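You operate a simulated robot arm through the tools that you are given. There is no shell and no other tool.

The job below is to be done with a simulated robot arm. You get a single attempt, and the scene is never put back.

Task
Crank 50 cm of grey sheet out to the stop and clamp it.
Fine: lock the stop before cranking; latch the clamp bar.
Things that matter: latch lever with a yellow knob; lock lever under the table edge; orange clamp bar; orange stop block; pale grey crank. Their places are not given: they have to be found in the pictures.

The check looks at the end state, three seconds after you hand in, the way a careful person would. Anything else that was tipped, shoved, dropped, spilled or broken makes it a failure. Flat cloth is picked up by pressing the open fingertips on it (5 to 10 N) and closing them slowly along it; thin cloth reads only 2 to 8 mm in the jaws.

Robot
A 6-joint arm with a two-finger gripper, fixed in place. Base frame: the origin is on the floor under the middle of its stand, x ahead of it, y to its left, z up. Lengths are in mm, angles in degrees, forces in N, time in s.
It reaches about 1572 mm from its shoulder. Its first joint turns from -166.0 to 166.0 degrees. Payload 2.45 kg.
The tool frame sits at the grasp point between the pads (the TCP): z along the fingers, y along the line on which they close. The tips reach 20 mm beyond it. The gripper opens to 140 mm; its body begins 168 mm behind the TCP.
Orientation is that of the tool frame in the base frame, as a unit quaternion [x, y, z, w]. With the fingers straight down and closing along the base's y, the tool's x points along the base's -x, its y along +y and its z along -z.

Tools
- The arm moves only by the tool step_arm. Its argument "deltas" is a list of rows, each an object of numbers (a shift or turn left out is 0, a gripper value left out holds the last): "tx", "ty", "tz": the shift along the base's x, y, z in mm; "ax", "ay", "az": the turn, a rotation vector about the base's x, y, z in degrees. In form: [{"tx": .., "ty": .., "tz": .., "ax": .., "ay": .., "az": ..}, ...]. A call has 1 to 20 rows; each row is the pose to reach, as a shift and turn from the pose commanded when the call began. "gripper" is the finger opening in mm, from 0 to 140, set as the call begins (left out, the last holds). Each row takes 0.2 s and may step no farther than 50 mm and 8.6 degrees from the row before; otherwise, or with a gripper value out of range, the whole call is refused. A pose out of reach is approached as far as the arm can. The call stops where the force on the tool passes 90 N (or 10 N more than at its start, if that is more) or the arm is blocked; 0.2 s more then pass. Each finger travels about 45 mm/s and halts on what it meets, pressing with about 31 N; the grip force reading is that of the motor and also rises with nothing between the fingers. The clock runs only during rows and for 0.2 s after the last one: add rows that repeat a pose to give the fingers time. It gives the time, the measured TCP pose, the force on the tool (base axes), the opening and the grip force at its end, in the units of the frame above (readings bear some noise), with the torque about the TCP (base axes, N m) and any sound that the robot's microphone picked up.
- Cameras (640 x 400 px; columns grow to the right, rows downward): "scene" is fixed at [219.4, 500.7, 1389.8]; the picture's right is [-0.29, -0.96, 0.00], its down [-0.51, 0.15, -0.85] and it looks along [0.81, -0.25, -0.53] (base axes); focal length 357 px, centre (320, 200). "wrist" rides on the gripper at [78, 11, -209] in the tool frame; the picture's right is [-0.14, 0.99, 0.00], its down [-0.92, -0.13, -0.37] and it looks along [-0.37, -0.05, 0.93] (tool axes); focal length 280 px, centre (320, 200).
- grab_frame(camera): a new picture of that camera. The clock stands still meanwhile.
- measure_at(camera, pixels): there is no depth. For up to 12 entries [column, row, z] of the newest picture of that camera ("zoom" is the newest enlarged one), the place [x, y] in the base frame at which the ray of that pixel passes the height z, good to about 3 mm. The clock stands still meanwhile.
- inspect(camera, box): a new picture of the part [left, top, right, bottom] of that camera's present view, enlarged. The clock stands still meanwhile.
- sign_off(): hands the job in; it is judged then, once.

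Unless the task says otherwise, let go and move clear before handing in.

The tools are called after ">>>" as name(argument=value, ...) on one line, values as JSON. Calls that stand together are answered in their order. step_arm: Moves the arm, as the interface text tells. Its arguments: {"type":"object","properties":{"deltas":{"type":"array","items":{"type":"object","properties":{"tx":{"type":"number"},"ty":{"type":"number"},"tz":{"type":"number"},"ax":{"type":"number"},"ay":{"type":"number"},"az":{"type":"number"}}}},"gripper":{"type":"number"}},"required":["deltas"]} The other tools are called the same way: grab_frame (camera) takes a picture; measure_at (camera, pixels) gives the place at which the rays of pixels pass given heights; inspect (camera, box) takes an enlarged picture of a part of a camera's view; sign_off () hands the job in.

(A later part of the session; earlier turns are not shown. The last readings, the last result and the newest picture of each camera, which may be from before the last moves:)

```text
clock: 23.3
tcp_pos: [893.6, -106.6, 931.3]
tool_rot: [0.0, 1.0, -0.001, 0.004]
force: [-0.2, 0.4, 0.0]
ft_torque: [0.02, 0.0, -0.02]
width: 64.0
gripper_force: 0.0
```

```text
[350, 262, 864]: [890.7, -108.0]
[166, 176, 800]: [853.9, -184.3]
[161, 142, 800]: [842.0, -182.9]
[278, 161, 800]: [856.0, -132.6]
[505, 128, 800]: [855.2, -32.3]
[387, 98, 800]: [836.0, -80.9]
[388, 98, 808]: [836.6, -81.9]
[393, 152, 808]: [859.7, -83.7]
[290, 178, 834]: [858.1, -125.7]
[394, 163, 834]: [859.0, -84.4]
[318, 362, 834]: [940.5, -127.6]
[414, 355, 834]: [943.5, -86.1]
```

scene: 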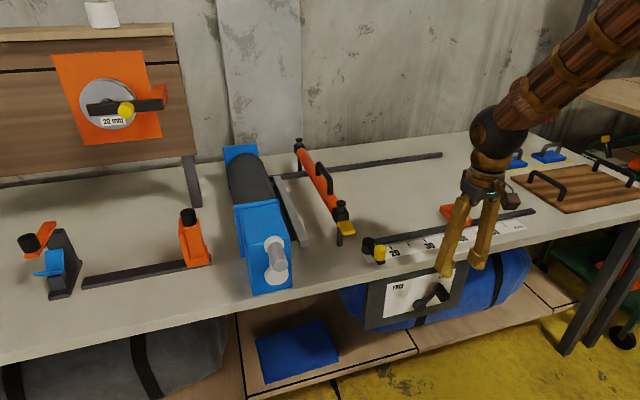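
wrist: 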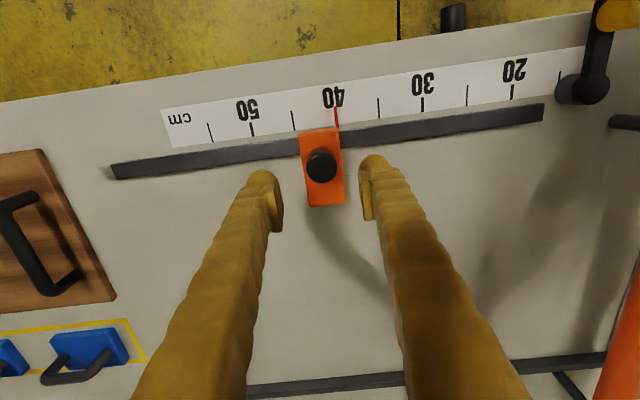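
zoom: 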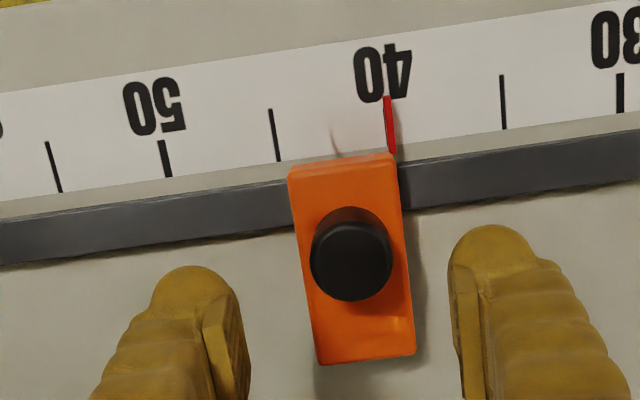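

The 50 tick is at y -183.5 and the pointer at about -83, so the stop needs to move -100 mm. I'll lower onto the knob and grip it.

>>> step_arm(deltas=[{"tx": -2, "ty": -0.5, "tz": -35}, {"tx": -2.5, "ty": -0.5, "tz": -60}, {"tx": -2.5, "ty": -0.5, "tz": -72}])

>>> step_arm(deltas=[{"tx": 0}, {"tx": 0}, {"tx": 0}, {"tx": 0}], gripper=0)

>>> inspect(camera="wrist", box=[200, 40, 440, 240])

```text
clock: 24.1
tcp_pos: [886.8, -106.9, 858.1]
tool_rot: [0.0, 1.0, -0.001, 0.003]
force: [-0.3, -0.1, -0.2]
ft_torque: [0.0, 0.03, 0.0]
width: 64.1
gripper_force: 0.0
```

```text
clock: 25.1
tcp_pos: [887.2, -106.5, 858.4]
tool_rot: [0.0, 1.0, -0.002, 0.003]
force: [0.8, 4.9, -1.9]
ft_torque: [0.05, 0.03, 0.07]
width: 30.8
gripper_force: 42.5
```

```text
2.00 times, centred on (320, 140) of wrist
```

zoom: 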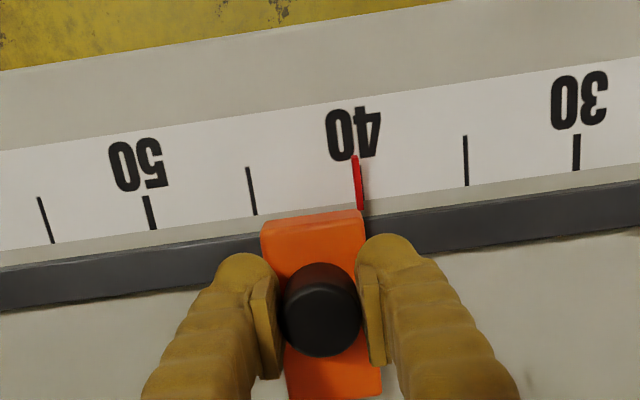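

Knob gripped at 30.8 mm with little side force. I'll slide the stop toward 50, the first 90 mm at an even pace.

>>> step_arm(deltas=[{"ty": -10}, {"ty": -20}, {"ty": -30}, {"ty": -40}, {"ty": -50}, {"ty": -60}, {"ty": -70}, {"ty": -80}, {"ty": -90}, {"ty": -90}])

>>> inspect(camera="wrist", box=[200, 40, 440, 240])

```text
clock: 27.3
tcp_pos: [886.2, -197.5, 858.6]
tool_rot: [0.0, 1.0, -0.001, 0.004]
force: [37.5, -2.8, -0.9]
ft_torque: [-0.07, -0.49, 0.04]
width: 30.6
gripper_force: 44.7
```

```text
2.00 times, centred on (320, 140) of wrist
```

zoom: 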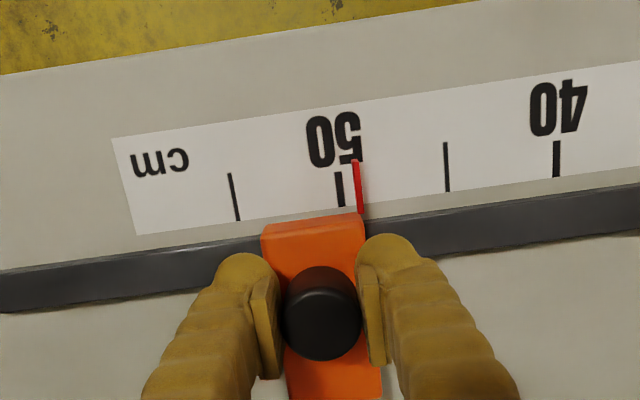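

The pointer sits about 19 px, roughly 9 mm, short of the 50 tick at (340,190). The +37 N in x shows the rail runs slightly skew. I'll shift +2 in x to relieve it and move the last 9 mm.

>>> step_arm(deltas=[{"tx": 1, "ty": -3}, {"tx": 2, "ty": -6}, {"tx": 2.4, "ty": -9}, {"tx": 2.4, "ty": -9}])

>>> inspect(camera="wrist", box=[260, 80, 380, 180])

```text
clock: 28.3
tcp_pos: [885.5, -206.0, 858.4]
tool_rot: [0.0, 1.0, -0.001, 0.002]
force: [-27.9, 2.6, 27.1]
ft_torque: [0.01, 0.19, 0.01]
width: 30.9
gripper_force: 44.9
```

```text
4.00 times, centred on (320, 130) of wrist
```

zoom: 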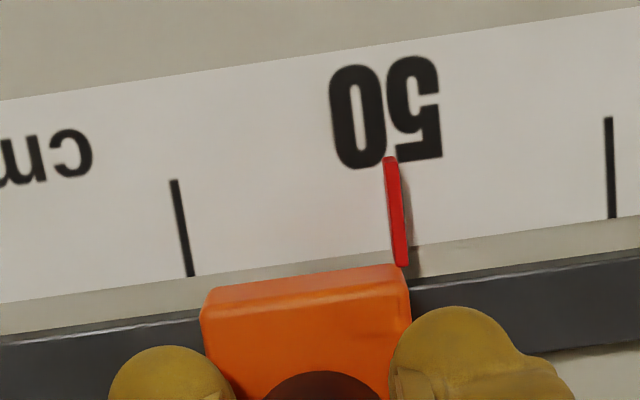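

The pointer at (395,210) lies midway between the 45 and 55 ticks, so the stop is at 50. I'll ease off the side load, release, and lift.

>>> step_arm(deltas=[{"tx": -1}, {"tx": -1}])

>>> step_arm(deltas=[{"tx": 0}, {"tx": 0}, {"tx": 0}], gripper=64)

>>> step_arm(deltas=[{"tz": 25}, {"tz": 60}, {"tz": 100}])

>>> inspect(camera="wrist", box=[220, 70, 400, 220])

```text
clock: 28.9
tcp_pos: [886.7, -206.6, 857.1]
tool_rot: [0.0, 1.0, 0.0, 0.003]
force: [-26.3, 2.5, 13.3]
ft_torque: [0.02, 0.25, -0.02]
width: 30.7
gripper_force: 45.3
```

```text
clock: 29.7
tcp_pos: [887.8, -205.2, 857.4]
tool_rot: [0.001, 1.0, -0.001, 0.003]
force: [-0.5, -0.1, -0.7]
ft_torque: [0.01, 0.01, 0.0]
width: 63.7
gripper_force: 0.1
```

```text
clock: 30.5
tcp_pos: [887.1, -205.7, 958.8]
tool_rot: [0.0, 1.0, -0.001, 0.003]
force: [0.1, -0.6, 0.5]
ft_torque: [0.0, -0.03, 0.0]
width: 64.2
gripper_force: 0.1
```

```text
2.67 times, centred on (310, 145) of wrist
```

zoom: 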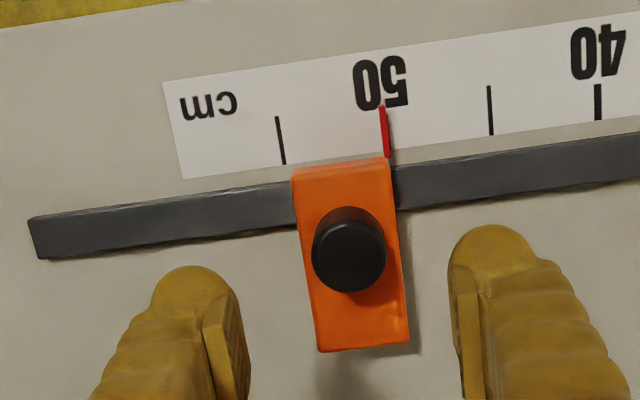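

The pointer still sits midway between the 45 and 55 ticks after release. Now back to the lock lever at its FREE position.

>>> step_arm(deltas=[{"tx": -20, "ty": 43}, {"tx": -40, "ty": 86}, {"tx": -60, "ty": 129}, {"tx": -80, "ty": 172}, {"tx": -100, "ty": 215}, {"tx": -120, "ty": 258}, {"tx": -140, "ty": 301.5}, {"tx": -140, "ty": 301.5, "tz": -40}, {"tx": -140, "ty": 301.5, "tz": -80}], gripper=60)

>>> grab_frame(camera="wrist")

```text
clock: 32.5
tcp_pos: [748.2, 95.1, 878.3]
tool_rot: [0.0, 1.0, -0.001, 0.004]
force: [-0.6, -0.2, 1.0]
ft_torque: [0.01, -0.03, 0.04]
width: 60.2
gripper_force: 0.0
```

```text
taken
```

wrist: 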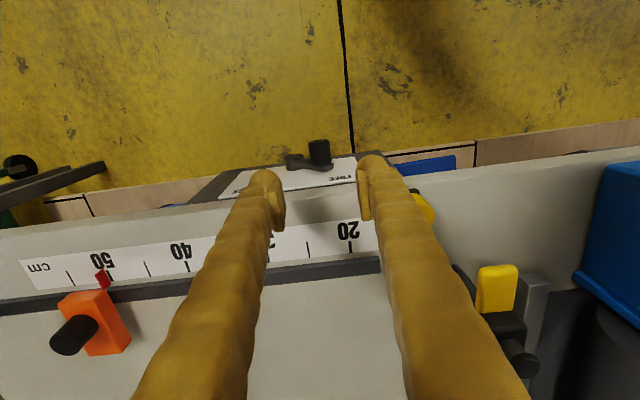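

The knob at (320,152) is centred between the fingers. I'll lower and grip it.

>>> step_arm(deltas=[{"tz": -45}, {"tz": -90}, {"tz": -130}, {"tz": -160}, {"tz": -176}])

>>> step_arm(deltas=[{"tx": 0}, {"tx": 0}, {"tx": 0}, {"tx": 0}], gripper=0)

```text
clock: 33.7
tcp_pos: [748.8, 96.7, 701.4]
tool_rot: [0.0, 1.0, -0.001, 0.004]
force: [-0.8, -0.9, 1.1]
ft_torque: [-0.01, 0.0, -0.02]
width: 60.2
gripper_force: 0.1
```

```text
clock: 34.7
tcp_pos: [750.7, 94.9, 699.3]
tool_rot: [0.001, 1.0, -0.001, 0.003]
force: [6.0, -53.4, -12.5]
ft_torque: [-0.61, -0.16, 0.04]
width: 28.5
gripper_force: 43.2
```

Gripped again at 28.5 mm. I'll swing the lever back along its arc to LOCK.

>>> step_arm(deltas=[{"ty": -8, "tz": 5}, {"ty": -16.5, "tz": 9.4}, {"ty": -25.6, "tz": 12.7}, {"ty": -35, "tz": 14.7}, {"ty": -44.6, "tz": 15.4}, {"ty": -54.2, "tz": 14.7}, {"ty": -63.6, "tz": 12.7}, {"ty": -72.7, "tz": 9.4}, {"ty": -81.2, "tz": 4.9}, {"ty": -86, "tz": 1}, {"ty": -88, "tz": -0.5}])

>>> inspect(camera="wrist", box=[220, 130, 520, 330])

```text
clock: 37.1
tcp_pos: [747.9, 7.7, 701.2]
tool_rot: [0.0, 1.0, -0.002, 0.004]
force: [-8.0, 3.1, 1.5]
ft_torque: [0.46, 0.24, -0.3]
width: 28.2
gripper_force: 44.7
```

```text
2.00 times, centred on (370, 230) of wrist
```

zoom: 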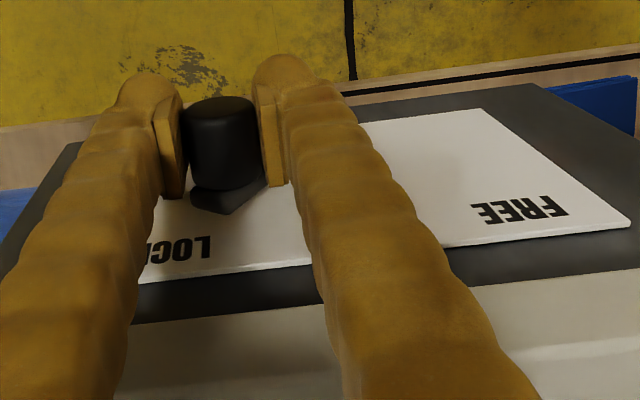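

The lever is back to y 7.7 without a hard stop yet. I'll push a few millimetres more to seat it fully in LOCK.

>>> step_arm(deltas=[{"ty": -2, "tz": -1.5}, {"ty": -4, "tz": -3}, {"ty": -4, "tz": -3}])

```text
clock: 37.9
tcp_pos: [747.3, 5.1, 698.7]
tool_rot: [0.0, 1.0, -0.001, 0.003]
force: [-14.0, 27.9, 14.9]
ft_torque: [0.57, 0.07, 0.28]
width: 28.1
gripper_force: 45.5
```

>>> step_arm(deltas=[{"ty": -1.5, "tz": -1}, {"ty": -3, "tz": -2}])

>>> step_arm(deltas=[{"ty": 2, "tz": 1}, {"ty": 2, "tz": 1}, {"ty": 2, "tz": 1}], gripper=60)

>>> step_arm(deltas=[{"tz": 40}, {"tz": 80}, {"tz": 120}, {"tz": 160}, {"tz": 200}, {"tz": 240}])

>>> inspect(camera="scene", box=[360, 180, 540, 340])

```text
clock: 38.6
tcp_pos: [749.0, 5.5, 697.7]
tool_rot: [-0.001, 1.0, 0.001, 0.004]
force: [-9.1, 20.2, 18.7]
ft_torque: [0.33, 0.31, -0.3]
width: 28.0
gripper_force: 44.7
stopped in row 2: the force on the tool passed its limit at 96 N (the readings are from after the stop); the commanded pose is now the measured one
```

```text
clock: 39.4
tcp_pos: [748.7, 4.9, 698.5]
tool_rot: [-0.001, 1.0, 0.001, 0.004]
force: [0.4, 0.0, 0.5]
ft_torque: [-0.02, -0.02, -0.01]
width: 59.9
gripper_force: 0.1
```

```text
clock: 40.8
tcp_pos: [748.7, 7.5, 937.1]
tool_rot: [0.0, 1.0, 0.0, 0.003]
force: [-0.7, -0.5, -0.2]
ft_torque: [0.02, -0.01, 0.0]
width: 60.0
gripper_force: 0.0
```

```text
2.50 times, centred on (450, 260) of scene
```

zoom: 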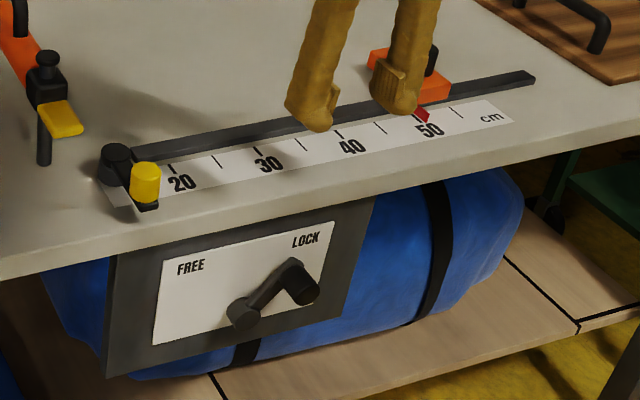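

The lever shows LOCK and the pointer still reads 50. Now I'll move over toward the crank for a view of its handle and hub.

>>> step_arm(deltas=[{"tx": -5, "tz": 45}, {"tx": -10, "tz": 90}, {"tx": -15, "tz": 135}, {"tx": -25, "ty": 45, "tz": 143}, {"tx": -35, "ty": 90, "tz": 143}, {"tx": -45, "ty": 135, "tz": 143}, {"tx": -55, "ty": 180, "tz": 143}, {"tx": -65, "ty": 225, "tz": 143}, {"tx": -75, "ty": 270, "tz": 143}, {"tx": -85, "ty": 315, "tz": 143}, {"tx": -95, "ty": 360, "tz": 143}, {"tx": -100, "ty": 400, "tz": 143}], gripper=100)

>>> grab_frame(camera="wrist")

>>> inspect(camera="scene", box=[220, 140, 380, 310])

```text
clock: 43.4
tcp_pos: [648.2, 407.5, 1082.7]
tool_rot: [0.0, 1.0, 0.0, 0.004]
force: [-1.3, 0.2, 0.2]
ft_torque: [0.04, -0.02, 0.01]
width: 100.1
gripper_force: 0.2
```

```text
taken
```

wrist: 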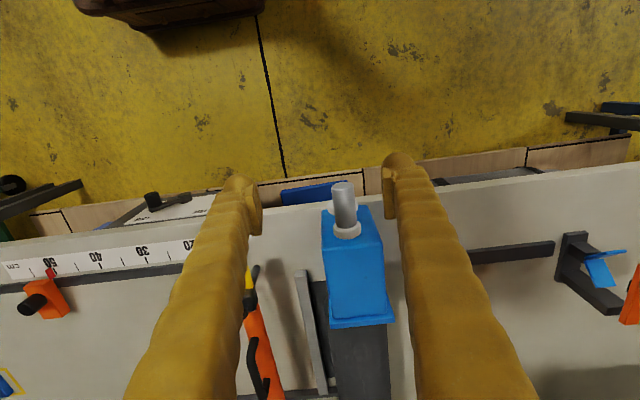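

```text
2.35 times, centred on (300, 225) of scene
```

zoom: 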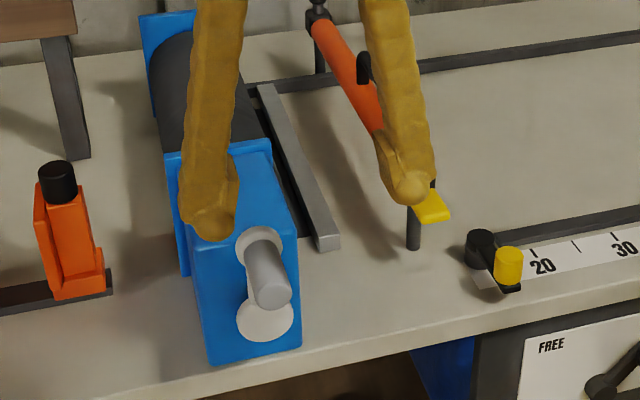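

The handle is clear in both views: end at (341,187) and root at (346,230) in the wrist picture. I'll triangulate it.

>>> measure_at(camera="scene", pixels=[[280.4, 264.6, 900], [280.4, 264.6, 930], [280.4, 264.6, 960], [273.6, 242, 900], [273.6, 242, 930], [273.6, 242, 960], [276.6, 276.9, 830], [276.6, 276.9, 860], [276.6, 276.9, 890]])

>>> inspect(camera="wrist", box=[280, 160, 420, 280])

>>> measure_at(camera="wrist", pixels=[[341, 187, 900], [341, 187, 930], [341, 187, 960], [346, 228, 900], [346, 228, 930], [346, 228, 960], [321, 244, 920], [372, 208, 920], [331, 326, 940], [396, 317, 940]])

```text
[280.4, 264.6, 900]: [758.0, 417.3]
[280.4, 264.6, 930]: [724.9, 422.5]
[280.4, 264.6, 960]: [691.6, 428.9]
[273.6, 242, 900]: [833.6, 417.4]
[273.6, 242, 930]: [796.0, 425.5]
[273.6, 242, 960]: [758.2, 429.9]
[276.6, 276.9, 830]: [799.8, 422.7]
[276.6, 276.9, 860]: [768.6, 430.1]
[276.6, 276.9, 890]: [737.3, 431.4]
```

```text
3.33 times, centred on (350, 220) of wrist
```

zoom: 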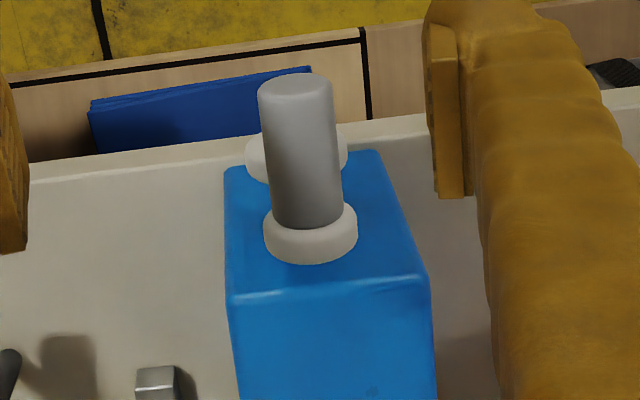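

```text
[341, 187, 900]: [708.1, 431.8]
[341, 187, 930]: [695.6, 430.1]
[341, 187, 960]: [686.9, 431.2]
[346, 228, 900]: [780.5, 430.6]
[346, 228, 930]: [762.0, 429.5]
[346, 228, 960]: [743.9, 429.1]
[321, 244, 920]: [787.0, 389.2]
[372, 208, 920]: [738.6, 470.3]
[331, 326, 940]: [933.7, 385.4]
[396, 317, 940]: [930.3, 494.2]
```

The handle runs along x from about 687 to 755 at (y 430, z 963), with its hub near z 872, so the crank radius is about 90 mm. I'll look at the sheet's exit slot and the hub more closely before choosing a turning direction.

>>> inspect(camera="wrist", box=[260, 240, 400, 400])

>>> inspect(camera="scene", box=[260, 150, 330, 260])

>>> inspect(camera="scene", box=[240, 210, 310, 300])

```text
2.50 times, centred on (330, 320) of wrist
```

zoom: 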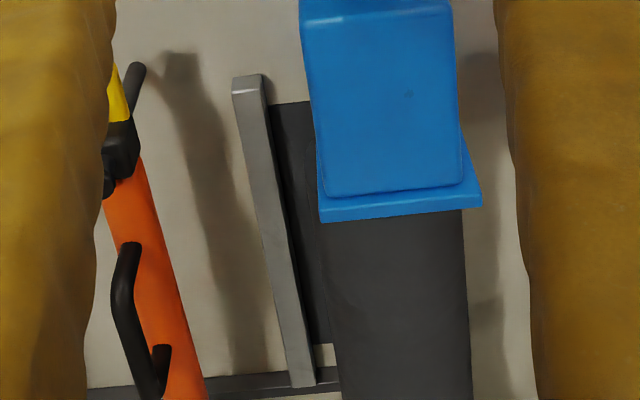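

```text
3.64 times, centred on (295, 205) of scene
```

zoom: 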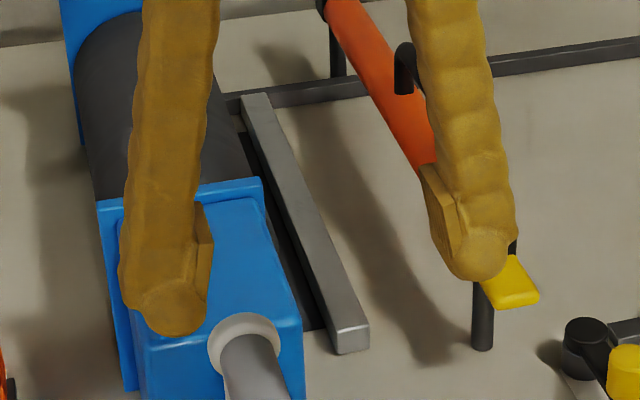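

```text
4.44 times, centred on (275, 255) of scene
```

zoom: 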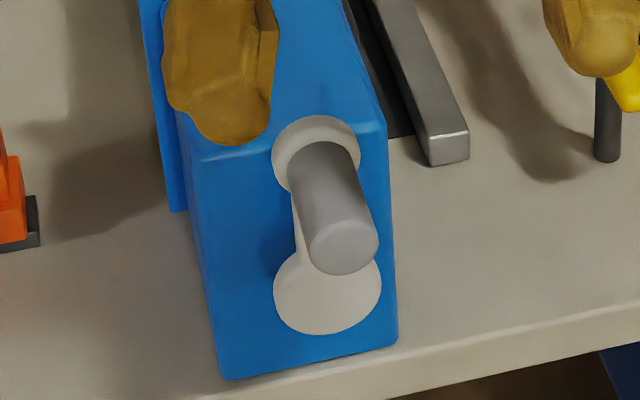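

A dark sheet already lies between the roll and the silver bar, so feeding toward -y off the roll's bottom would need the handle's top to move +y. I'll lower onto the handle and grip it first.

>>> step_arm(deltas=[{"tx": 23, "ty": 8}, {"tx": 46, "ty": 16}, {"tx": 69, "ty": 22.5}, {"tx": 69, "ty": 22.5, "tz": -40}, {"tx": 69, "ty": 22.5, "tz": -80}, {"tx": 69, "ty": 22.5, "tz": -105}, {"tx": 69, "ty": 22.5, "tz": -119}], gripper=64)

>>> grab_frame(camera="wrist")

>>> inspect(camera="scene", box=[220, 190, 340, 300])

```text
clock: 45.0
tcp_pos: [717.5, 427.3, 962.8]
tool_rot: [0.0, 1.0, 0.0, 0.004]
force: [0.2, 0.8, 0.6]
ft_torque: [0.01, -0.04, 0.01]
width: 63.8
gripper_force: 0.1
```

```text
taken
```

wrist: 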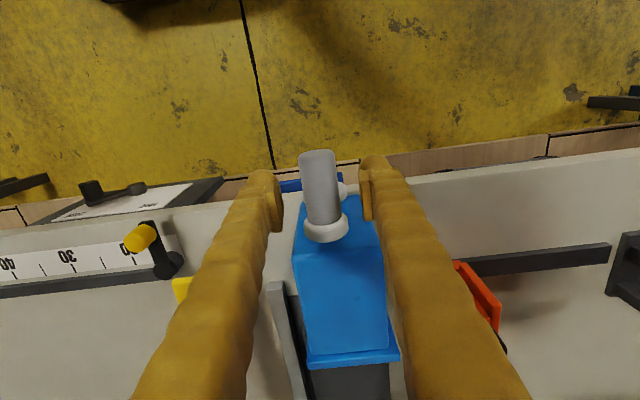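

```text
3.64 times, centred on (280, 245) of scene
```

zoom: 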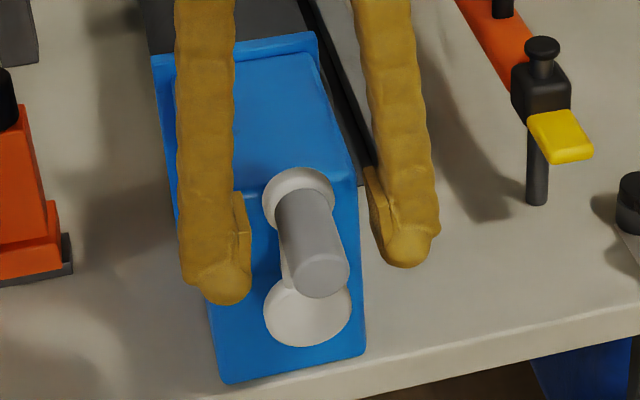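

The handle lies between the fingertips. I'll close on it.

>>> step_arm(deltas=[{"tx": 0}, {"tx": 0}, {"tx": 0}, {"tx": 0}], gripper=0)

>>> grab_frame(camera="wrist")

```text
clock: 46.0
tcp_pos: [718.2, 428.4, 962.6]
tool_rot: [0.0, 1.0, 0.001, 0.004]
force: [0.3, 1.1, -0.2]
ft_torque: [0.04, 0.02, -1.28]
width: 23.4
gripper_force: 37.0
```

```text
taken
```

wrist: 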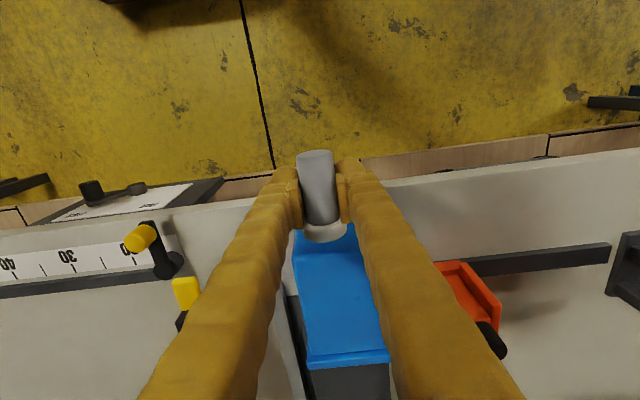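

Gripped at 23.4 mm. From the earlier frontal view I put the hub at about z 890, giving a crank radius of about 74 mm. I'll turn a small arc with the top going +y, watching the forces and the sheet.

>>> step_arm(deltas=[{"ty": 3.9, "tz": -0.1}, {"ty": 7.7, "tz": -0.4}, {"ty": 11.6, "tz": -0.9}, {"ty": 15.4, "tz": -1.6}, {"ty": 19.2, "tz": -2.5}, {"ty": 22.9, "tz": -3.6}, {"ty": 27.7, "tz": -5.4}, {"ty": 31.3, "tz": -6.9}])

>>> grab_frame(camera="wrist")

>>> inspect(camera="scene", box=[220, 150, 380, 300])

```text
clock: 46.6
tcp_pos: [717.1, 430.1, 963.6]
tool_rot: [0.0, 1.0, -0.004, 0.002]
force: [-7.1, -24.5, 10.9]
ft_torque: [-0.15, 0.42, 1.38]
width: 23.5
gripper_force: 45.3
stopped in row 3: the force on the tool passed its limit at 101 N (the readings are from after the stop); the commanded pose is now the measured one
```

```text
taken
```

wrist: 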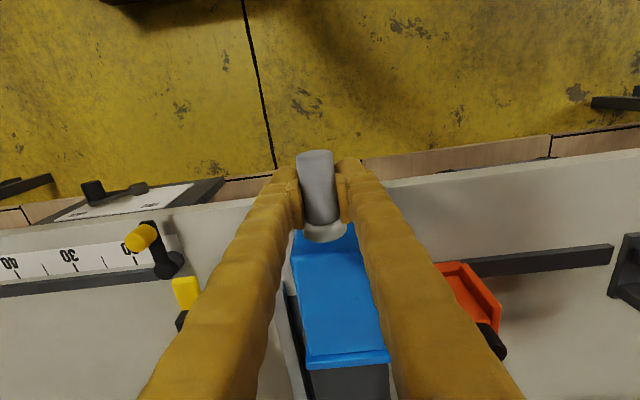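

```text
2.67 times, centred on (300, 225) of scene
```

zoom: 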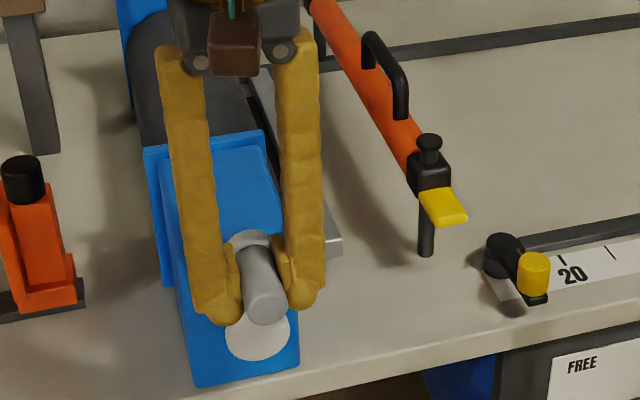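

Turning +y was blocked at 101 N within 2 mm, so that direction is the closed one. I'll try the opposite direction.

>>> step_arm(deltas=[{"ty": -2}, {"ty": -5, "tz": -0.2}, {"ty": -8, "tz": -0.5}, {"ty": -11, "tz": -0.9}, {"ty": -14, "tz": -1.4}, {"ty": -17, "tz": -2}, {"ty": -20, "tz": -2.8}])

>>> grab_frame(camera="wrist")

>>> inspect(camera="scene", box=[220, 150, 380, 300])

```text
clock: 48.2
tcp_pos: [718.5, 412.6, 960.7]
tool_rot: [0.0, 1.0, -0.004, 0.003]
force: [-7.9, 8.2, 7.9]
ft_torque: [0.57, 0.07, -0.05]
width: 23.2
gripper_force: 45.2
```

```text
taken
```

wrist: 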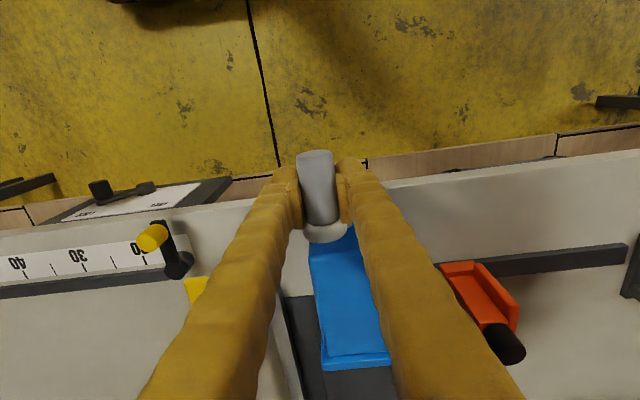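

```text
2.67 times, centred on (300, 225) of scene
```

zoom: 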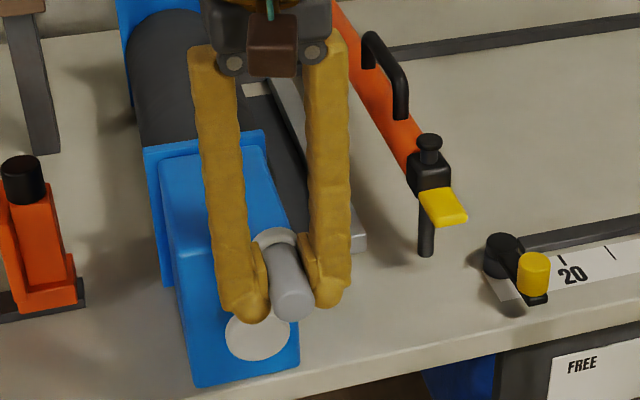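

This direction turns freely at about 8 N, and the roll has begun to move. I'll continue along the circle in small stages and read the radial force to refine the centre.

>>> step_arm(deltas=[{"ty": -6.4, "tz": -2.3}, {"ty": -13.5, "tz": -5.3}, {"ty": -20.3, "tz": -9.0}, {"ty": -26.7, "tz": -13.5}, {"ty": -32.5, "tz": -18.6}, {"ty": -37.8, "tz": -24.2}])

>>> inspect(camera="scene", box=[220, 150, 380, 300])

```text
clock: 49.6
tcp_pos: [717.0, 373.1, 934.6]
tool_rot: [0.0, 1.0, -0.005, 0.003]
force: [-42.9, 12.9, 1.6]
ft_torque: [0.62, -0.09, 0.57]
width: 23.3
gripper_force: 44.8
```

```text
2.67 times, centred on (300, 225) of scene
```

zoom: 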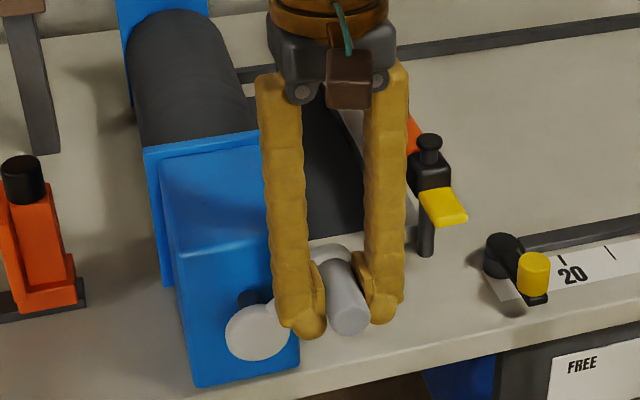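

The turn is easy, about 10 N tangentially and close to the predicted circle. The -43 N in x suggests a slight skew, so I'll ease x by -1.5 and go on to the side position.

>>> step_arm(deltas=[{"tx": -0.8, "ty": -4.2, "tz": -6.5}, {"tx": -1.5, "ty": -8.8, "tz": -14.2}, {"tx": -1.5, "ty": -12.4, "tz": -22.5}, {"tx": -1.5, "ty": -14.9, "tz": -31.1}, {"tx": -1.5, "ty": -16.4, "tz": -39.9}, {"tx": -1.5, "ty": -16.8, "tz": -48.9}])

>>> inspect(camera="scene", box=[220, 150, 380, 300])

>>> grab_frame(camera="wrist")

```text
clock: 51.0
tcp_pos: [717.5, 354.9, 885.8]
tool_rot: [0.001, 1.0, -0.004, 0.002]
force: [2.2, -46.1, 2.5]
ft_torque: [0.45, -0.18, 1.69]
width: 23.1
gripper_force: 44.9
```

```text
2.67 times, centred on (300, 225) of scene
```

zoom: 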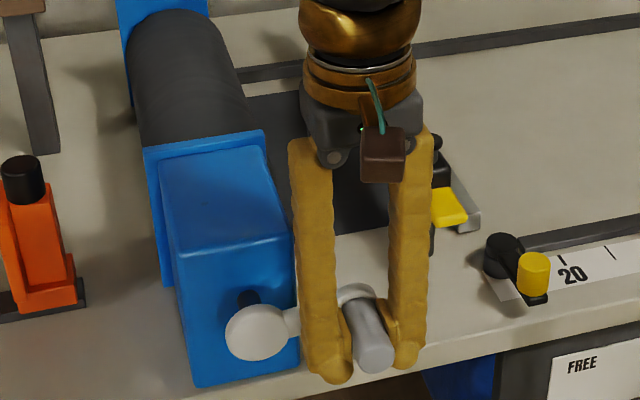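

```text
taken
```

wrist: 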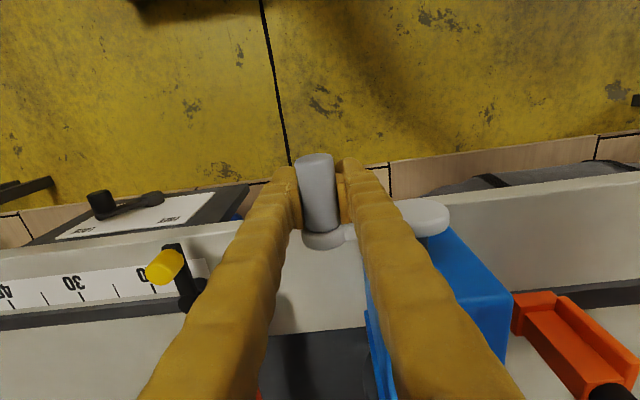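

The silver bar is the sheet's leading edge: its end has moved to about (470,215) in the zoom, so a quarter turn feeds a lot of sheet. The -46 N in y at the side means the true radius is slightly larger. I'll measure the bar's position.

>>> grab_frame(camera="scene")

>>> inspect(camera="scene", box=[330, 190, 400, 250])

>>> measure_at(camera="zoom", pixels=[[215, 330, 805], [260, 330, 805], [260, 300, 815]])

```text
taken
```

scene: 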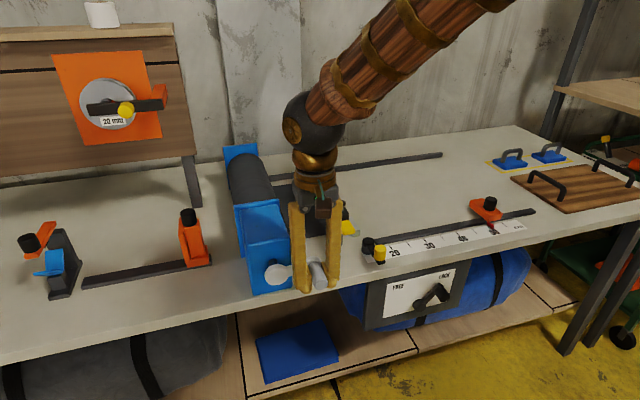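

```text
6.67 times, centred on (365, 220) of scene
```

zoom: 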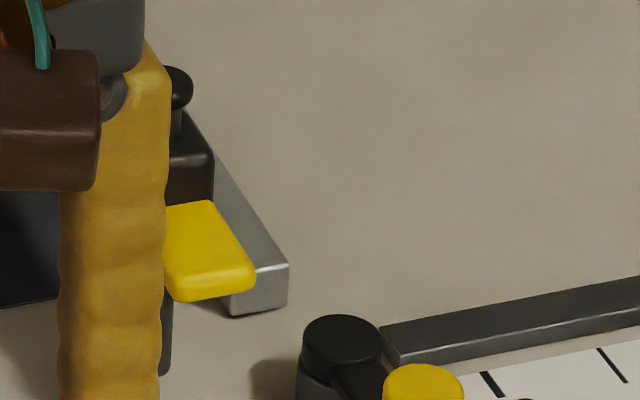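

```text
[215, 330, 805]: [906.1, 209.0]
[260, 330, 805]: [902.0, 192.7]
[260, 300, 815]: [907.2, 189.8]
```

>>> measure_at(camera="zoom", pixels=[[288, 303, 802], [232, 316, 802], [288, 264, 815]])

>>> measure_at(camera="scene", pixels=[[308.5, 243.5, 802], [300.5, 245, 802]])

```text
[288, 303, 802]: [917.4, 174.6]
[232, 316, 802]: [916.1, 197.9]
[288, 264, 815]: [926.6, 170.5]
```

```text
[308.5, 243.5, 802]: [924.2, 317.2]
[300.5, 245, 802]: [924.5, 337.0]
```

The leading face started at y ≈ 317, the zero mark, and is now at y ≈ 174, or 143 mm for about 91°. So roughly 318° of turn should bring it to the stop. I'll continue with radius 75 centred at about (428.4, 888).

>>> step_arm(deltas=[{"ty": -1.6, "tz": -5}, {"ty": -1.5, "tz": -10.1}, {"ty": 0.7, "tz": -20.4}, {"ty": 4.3, "tz": -30.3}, {"ty": 9.2, "tz": -39.5}, {"ty": 15.4, "tz": -48.0}, {"ty": 22.7, "tz": -55.5}])

>>> inspect(camera="scene", box=[220, 150, 420, 310])

```text
clock: 52.1
tcp_pos: [717.4, 358.2, 853.2]
tool_rot: [0.0, 1.0, -0.006, 0.001]
force: [7.1, -12.8, -9.0]
ft_torque: [-0.04, 0.2, -0.11]
width: 23.2
gripper_force: 45.0
stopped in row 5: the force on the tool passed its limit at 102 N (the readings are from after the stop); the commanded pose is now the measured one
```

```text
2.50 times, centred on (320, 230) of scene
```

zoom: 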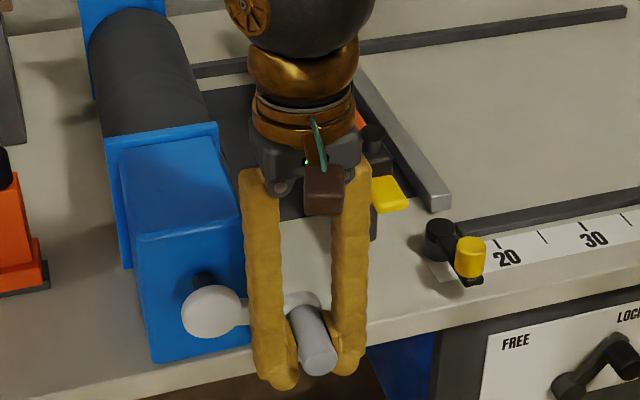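

The move stopped at 102 N. The handle image shows about 102° while the TCP dropped further, so the pads slipped about 19 mm along the handle. I'll check whether the silver bar met something or the grip just slid.

>>> inspect(camera="scene", box=[320, 180, 420, 260])

>>> inspect(camera="scene", box=[240, 220, 350, 310])

>>> grab_frame(camera="wrist")

```text
5.00 times, centred on (370, 220) of scene
```

zoom: 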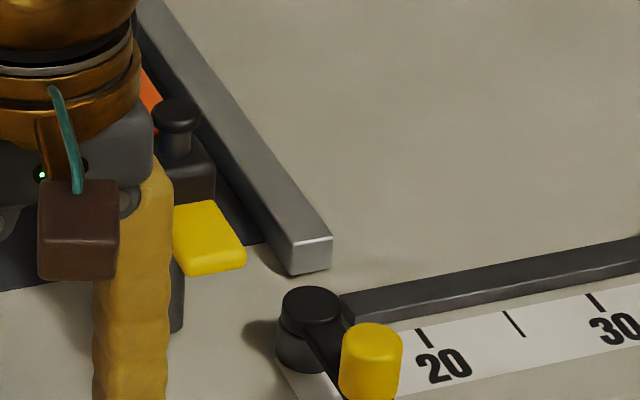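

```text
4.44 times, centred on (295, 265) of scene
```

zoom: 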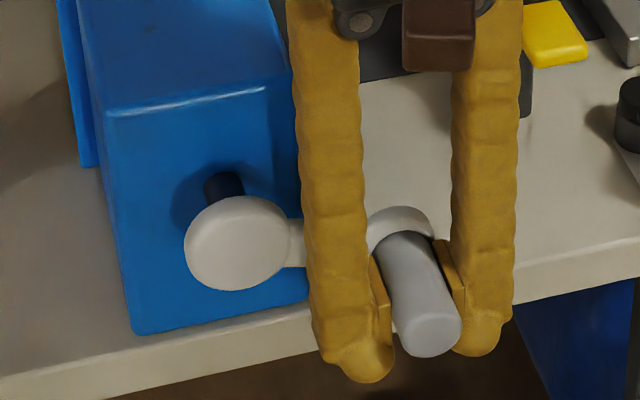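

```text
taken
```

wrist: 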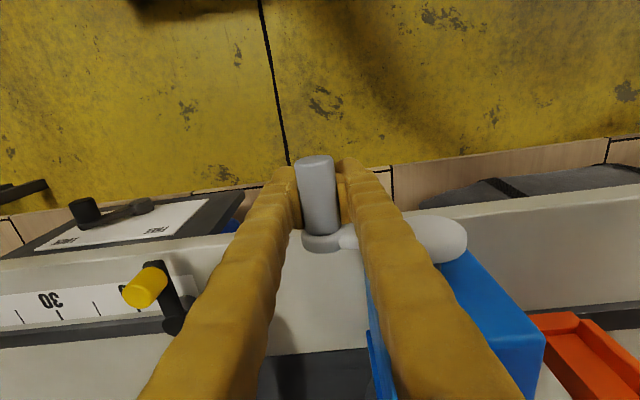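

The silver bar's end is clear of the latch pivot, and the handle still sits the same way in the pads. More likely my circle is off, so I'll measure the hub directly now that it is in plain view.

>>> measure_at(camera="scene", pixels=[[276.1, 274.7, 860], [276.1, 274.7, 880], [276.1, 274.7, 900], [372, 233.6, 802], [317.6, 283.5, 860], [317.6, 283.5, 850], [317.6, 283.5, 880]])

>>> inspect(camera="wrist", box=[280, 140, 480, 290])

>>> measure_at(camera="wrist", pixels=[[440, 238, 860], [440, 238, 880], [440, 238, 900], [317, 162, 850], [317, 162, 870], [318, 240, 850], [318, 240, 870]])

```text
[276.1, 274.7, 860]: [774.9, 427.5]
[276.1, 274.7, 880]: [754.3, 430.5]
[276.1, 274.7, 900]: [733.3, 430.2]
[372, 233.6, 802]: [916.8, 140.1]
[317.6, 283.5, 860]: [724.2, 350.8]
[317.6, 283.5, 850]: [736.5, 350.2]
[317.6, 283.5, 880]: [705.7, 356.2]
```

```text
2.67 times, centred on (380, 215) of wrist
```

zoom: 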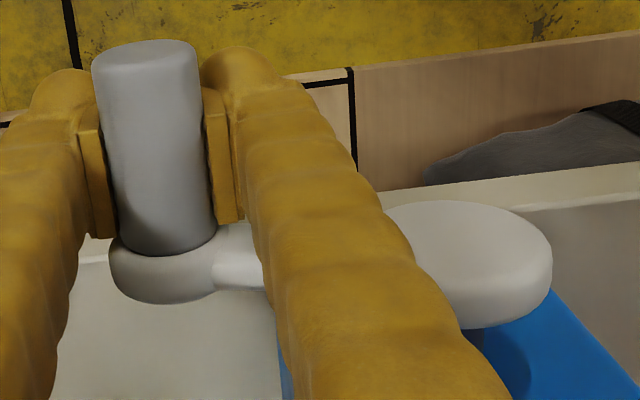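

```text
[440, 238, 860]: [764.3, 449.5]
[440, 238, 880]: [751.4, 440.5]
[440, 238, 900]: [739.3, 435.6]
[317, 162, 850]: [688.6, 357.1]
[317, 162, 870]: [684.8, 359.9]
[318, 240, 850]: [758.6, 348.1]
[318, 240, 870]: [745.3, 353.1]
```

>>> measure_at(camera="scene", pixels=[[319.8, 295.4, 840], [319.8, 295.4, 850], [319.8, 295.4, 860], [319.8, 295.4, 870]])

>>> inspect(camera="wrist", box=[280, 140, 480, 290])

>>> measure_at(camera="zoom", pixels=[[468, 252, 860], [468, 252, 880], [468, 252, 900], [145, 52, 850], [145, 52, 870], [165, 262, 850], [165, 262, 870], [552, 255, 880], [390, 230, 880]])

```text
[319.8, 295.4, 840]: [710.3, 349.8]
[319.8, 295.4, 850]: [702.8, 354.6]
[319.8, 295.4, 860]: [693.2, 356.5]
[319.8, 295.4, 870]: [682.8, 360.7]
```

```text
2.67 times, centred on (380, 215) of wrist
```

zoom: 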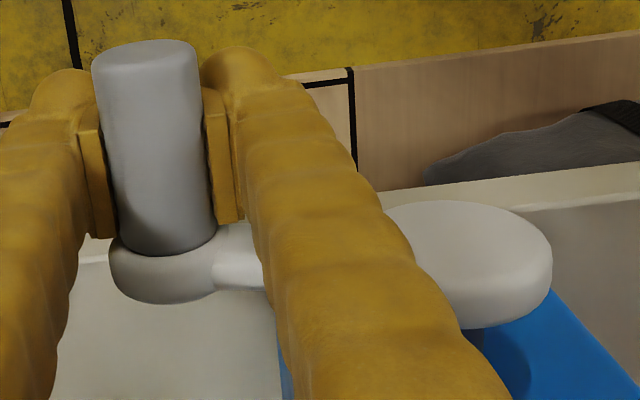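

```text
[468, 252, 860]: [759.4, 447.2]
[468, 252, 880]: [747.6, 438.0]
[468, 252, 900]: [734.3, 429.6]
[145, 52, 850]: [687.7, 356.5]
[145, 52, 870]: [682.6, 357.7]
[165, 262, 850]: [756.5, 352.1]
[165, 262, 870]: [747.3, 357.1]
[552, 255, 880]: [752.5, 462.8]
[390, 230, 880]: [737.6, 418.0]
```

Triangulating puts the hub at about (y 430.5, z 893), the handle now about 13 mm above the TCP, and the radius about 76.5. The crank is at about 110° with 177 mm fed, so my circle centre was too low. I'll loosen, re-centre on the handle and regrip.

>>> step_arm(deltas=[{"tz": 0}, {"tz": 0}, {"tz": 6}, {"tz": 12}, {"tz": 12}], gripper=36)

>>> step_arm(deltas=[{"tz": 0}, {"tz": 0}, {"tz": 0}], gripper=0)

>>> inspect(camera="scene", box=[240, 220, 350, 310])

>>> inspect(camera="wrist", box=[280, 140, 480, 290])

```text
clock: 53.3
tcp_pos: [717.6, 356.8, 866.6]
tool_rot: [0.0, 1.0, -0.005, 0.002]
force: [0.4, -0.1, -0.2]
ft_torque: [0.01, 0.02, 0.01]
width: 35.9
gripper_force: 0.1
```

```text
clock: 54.1
tcp_pos: [716.2, 356.3, 866.0]
tool_rot: [0.0, 1.0, -0.005, 0.002]
force: [-0.7, -2.2, -1.1]
ft_torque: [0.02, 0.01, 0.07]
width: 23.6
gripper_force: 44.4
```

```text
4.44 times, centred on (295, 265) of scene
```

zoom: 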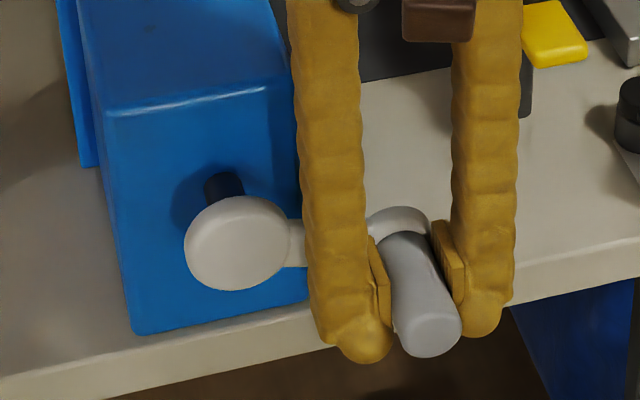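

```text
2.67 times, centred on (380, 215) of wrist
```

zoom: 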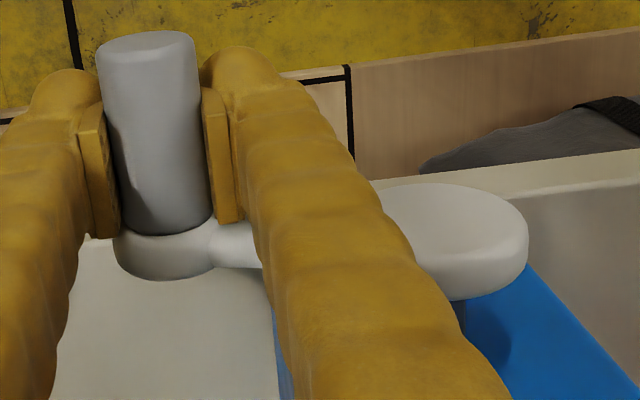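

The handle stayed put, and the pads now sit centred on it with near-zero force. I'll continue in shorter arcs using radius 77 centred at about (430, 889).

>>> step_arm(deltas=[{"ty": 0.9, "tz": -2.9}, {"ty": 2.1, "tz": -5.8}, {"ty": 3.7, "tz": -9.5}, {"ty": 5.5, "tz": -13.1}, {"ty": 7.4, "tz": -16.6}, {"ty": 9.6, "tz": -20}])

>>> inspect(camera="scene", box=[240, 180, 420, 320])

```text
clock: 55.5
tcp_pos: [716.8, 365.3, 844.6]
tool_rot: [0.001, 1.0, -0.006, 0.001]
force: [17.7, -75.1, -31.7]
ft_torque: [1.25, -0.24, 0.43]
width: 23.5
gripper_force: 44.8
```

```text
2.86 times, centred on (330, 250) of scene
```

zoom: 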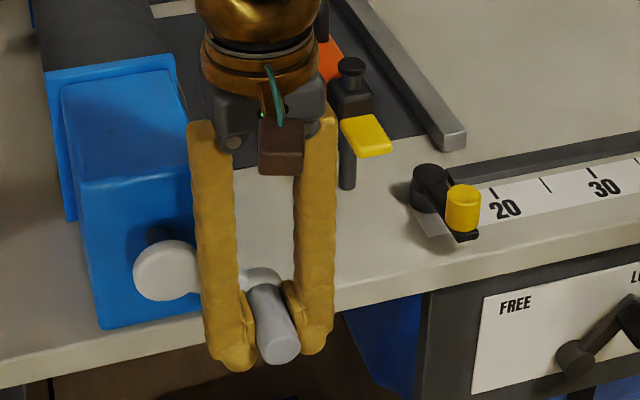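

The outward pull of about 80 N and the measured points now fit a circle centred at (431, 885) with radius 77, and the present angle is about 122°. I'll follow that circle from here.

>>> step_arm(deltas=[{"ty": -2.1, "tz": -1}, {"ty": 0, "tz": -4.2}, {"ty": 2.5, "tz": -7.6}, {"ty": 7.8, "tz": -13.7}, {"ty": 13.7, "tz": -19.2}, {"ty": 20.1, "tz": -24}])

>>> inspect(camera="scene", box=[240, 180, 420, 320])

```text
clock: 56.9
tcp_pos: [717.9, 387.8, 822.9]
tool_rot: [0.0, 1.0, -0.005, 0.002]
force: [-11.0, -10.9, -7.8]
ft_torque: [0.37, 0.28, 1.1]
width: 23.3
gripper_force: 45.0
```

```text
2.86 times, centred on (330, 250) of scene
```

zoom: 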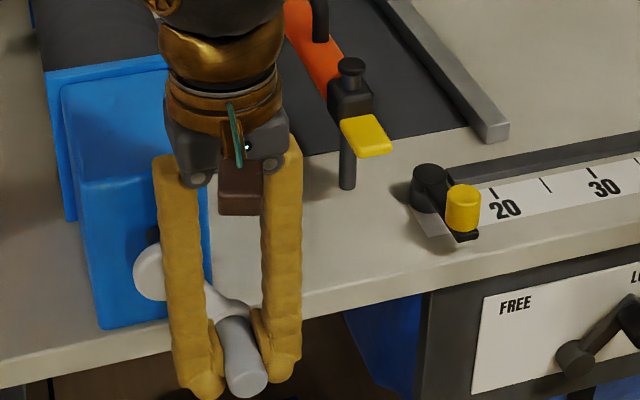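

The forces are small, about 10 N each, so the circle fits. I'll continue through the bottom of the turn.

>>> step_arm(deltas=[{"ty": 4.6, "tz": -2.8}, {"ty": 9.3, "tz": -5.4}, {"ty": 14.3, "tz": -7.5}, {"ty": 19.3, "tz": -9.4}, {"ty": 24.5, "tz": -10.9}, {"ty": 29.7, "tz": -12}, {"ty": 35, "tz": -12.8}, {"ty": 40.4, "tz": -13.2}])

>>> inspect(camera="scene", box=[220, 160, 440, 320])

```text
clock: 58.7
tcp_pos: [716.6, 429.1, 808.9]
tool_rot: [-0.001, 1.0, -0.005, 0.002]
force: [3.6, -7.7, -6.0]
ft_torque: [0.46, -0.64, 1.62]
width: 23.7
gripper_force: 45.2
```

```text
2.50 times, centred on (330, 240) of scene
```

zoom: 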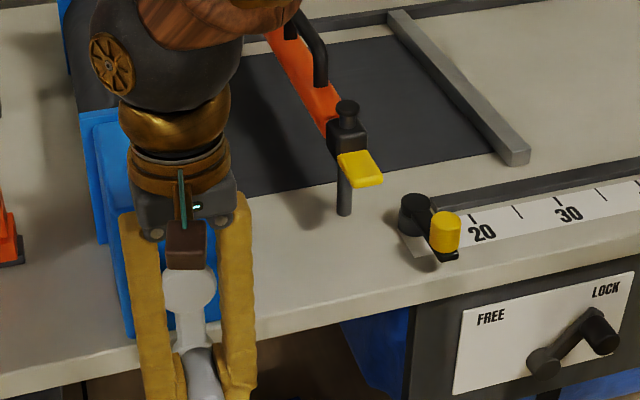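

>>> measure_at(camera="zoom", pixels=[[530, 162, 802], [507, 166, 802]])

>>> step_arm(deltas=[{"ty": 5.3, "tz": 0}, {"ty": 10.7, "tz": 0.4}, {"ty": 16, "tz": 1.2}, {"ty": 21.3, "tz": 2.3}, {"ty": 26.5, "tz": 3.8}, {"ty": 31.5, "tz": 5.7}, {"ty": 36.5, "tz": 7.9}, {"ty": 41.3, "tz": 10.5}])

>>> inspect(camera="scene", box=[220, 160, 440, 320])

```text
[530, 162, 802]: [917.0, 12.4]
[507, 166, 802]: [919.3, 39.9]
```

```text
clock: 60.5
tcp_pos: [716.7, 469.7, 818.4]
tool_rot: [0.0, 1.0, -0.006, 0.002]
force: [-2.4, -5.6, -3.2]
ft_torque: [0.32, -0.53, 1.62]
width: 23.2
gripper_force: 44.8
```

```text
2.50 times, centred on (330, 240) of scene
```

zoom: 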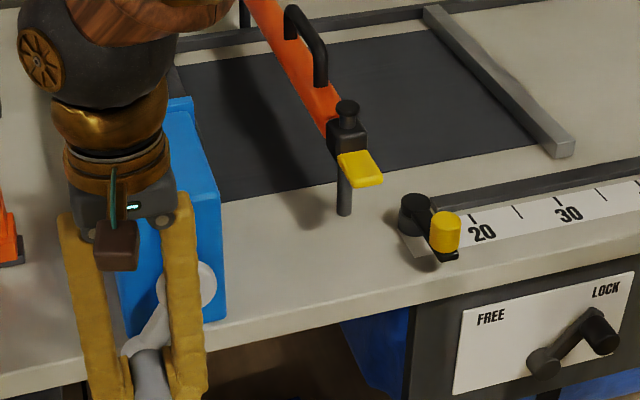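

The sheet is feeding smoothly, about 1.7 mm per degree, with the leading face now past the 30 mark. I'll carry on up the far side of the turn.

>>> step_arm(deltas=[{"ty": 3.9, "tz": 2.4}, {"ty": 7.7, "tz": 5}, {"ty": 11.4, "tz": 8}, {"ty": 14.9, "tz": 11.1}, {"ty": 18.1, "tz": 14.5}, {"ty": 21.2, "tz": 18}, {"ty": 24.1, "tz": 21.8}, {"ty": 26.7, "tz": 25.7}, {"ty": 29.1, "tz": 29.8}, {"ty": 31.2, "tz": 34}])

>>> inspect(camera="scene", box=[320, 130, 540, 290])

>>> inspect(camera="scene", box=[180, 180, 340, 320])

```text
clock: 62.7
tcp_pos: [716.4, 498.6, 853.5]
tool_rot: [0.002, 1.0, -0.005, 0.002]
force: [-11.3, -22.2, -6.4]
ft_torque: [0.99, 0.08, 0.02]
width: 23.4
gripper_force: 45.1
```

```text
2.50 times, centred on (430, 210) of scene
```

zoom: 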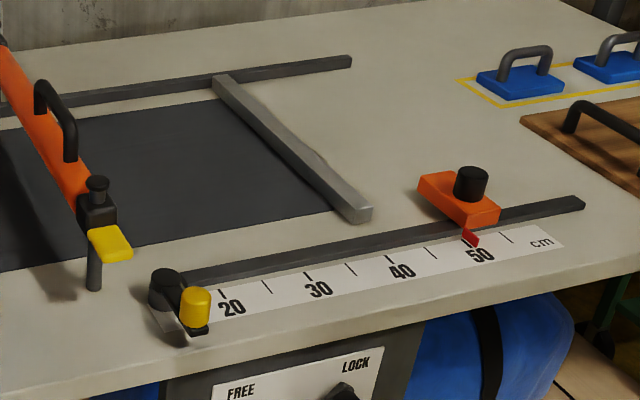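

```text
2.86 times, centred on (260, 250) of scene
```

zoom: 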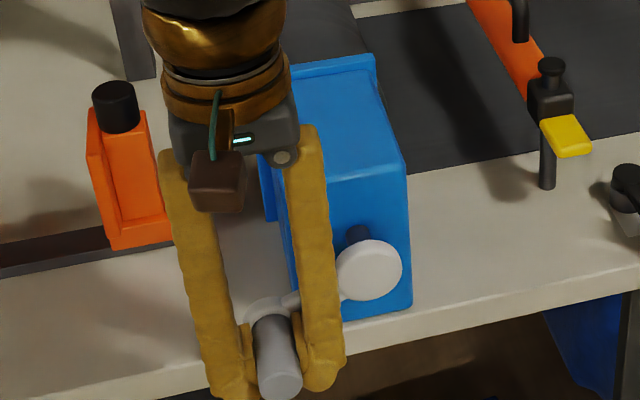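

The bar is nearing the stop and resistance stays at about 15 N. I'll measure the remaining gap.

>>> measure_at(camera="scene", pixels=[[450.8, 218.4, 802], [443, 219, 802], [450.8, 213, 815]])

>>> inspect(camera="scene", box=[420, 180, 520, 250])

```text
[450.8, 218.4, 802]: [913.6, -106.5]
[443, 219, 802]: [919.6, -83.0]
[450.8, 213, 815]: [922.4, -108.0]
```

```text
5.71 times, centred on (470, 215) of scene
```

zoom: 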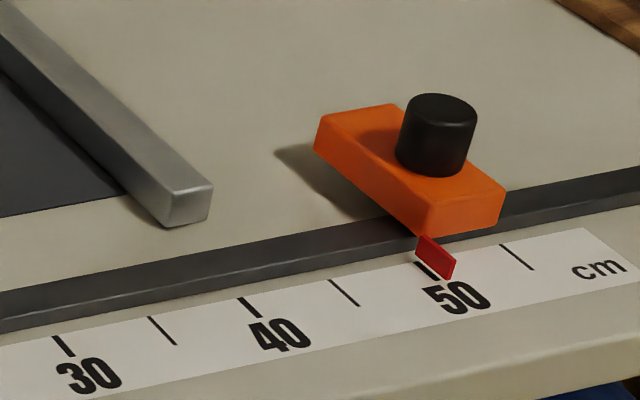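

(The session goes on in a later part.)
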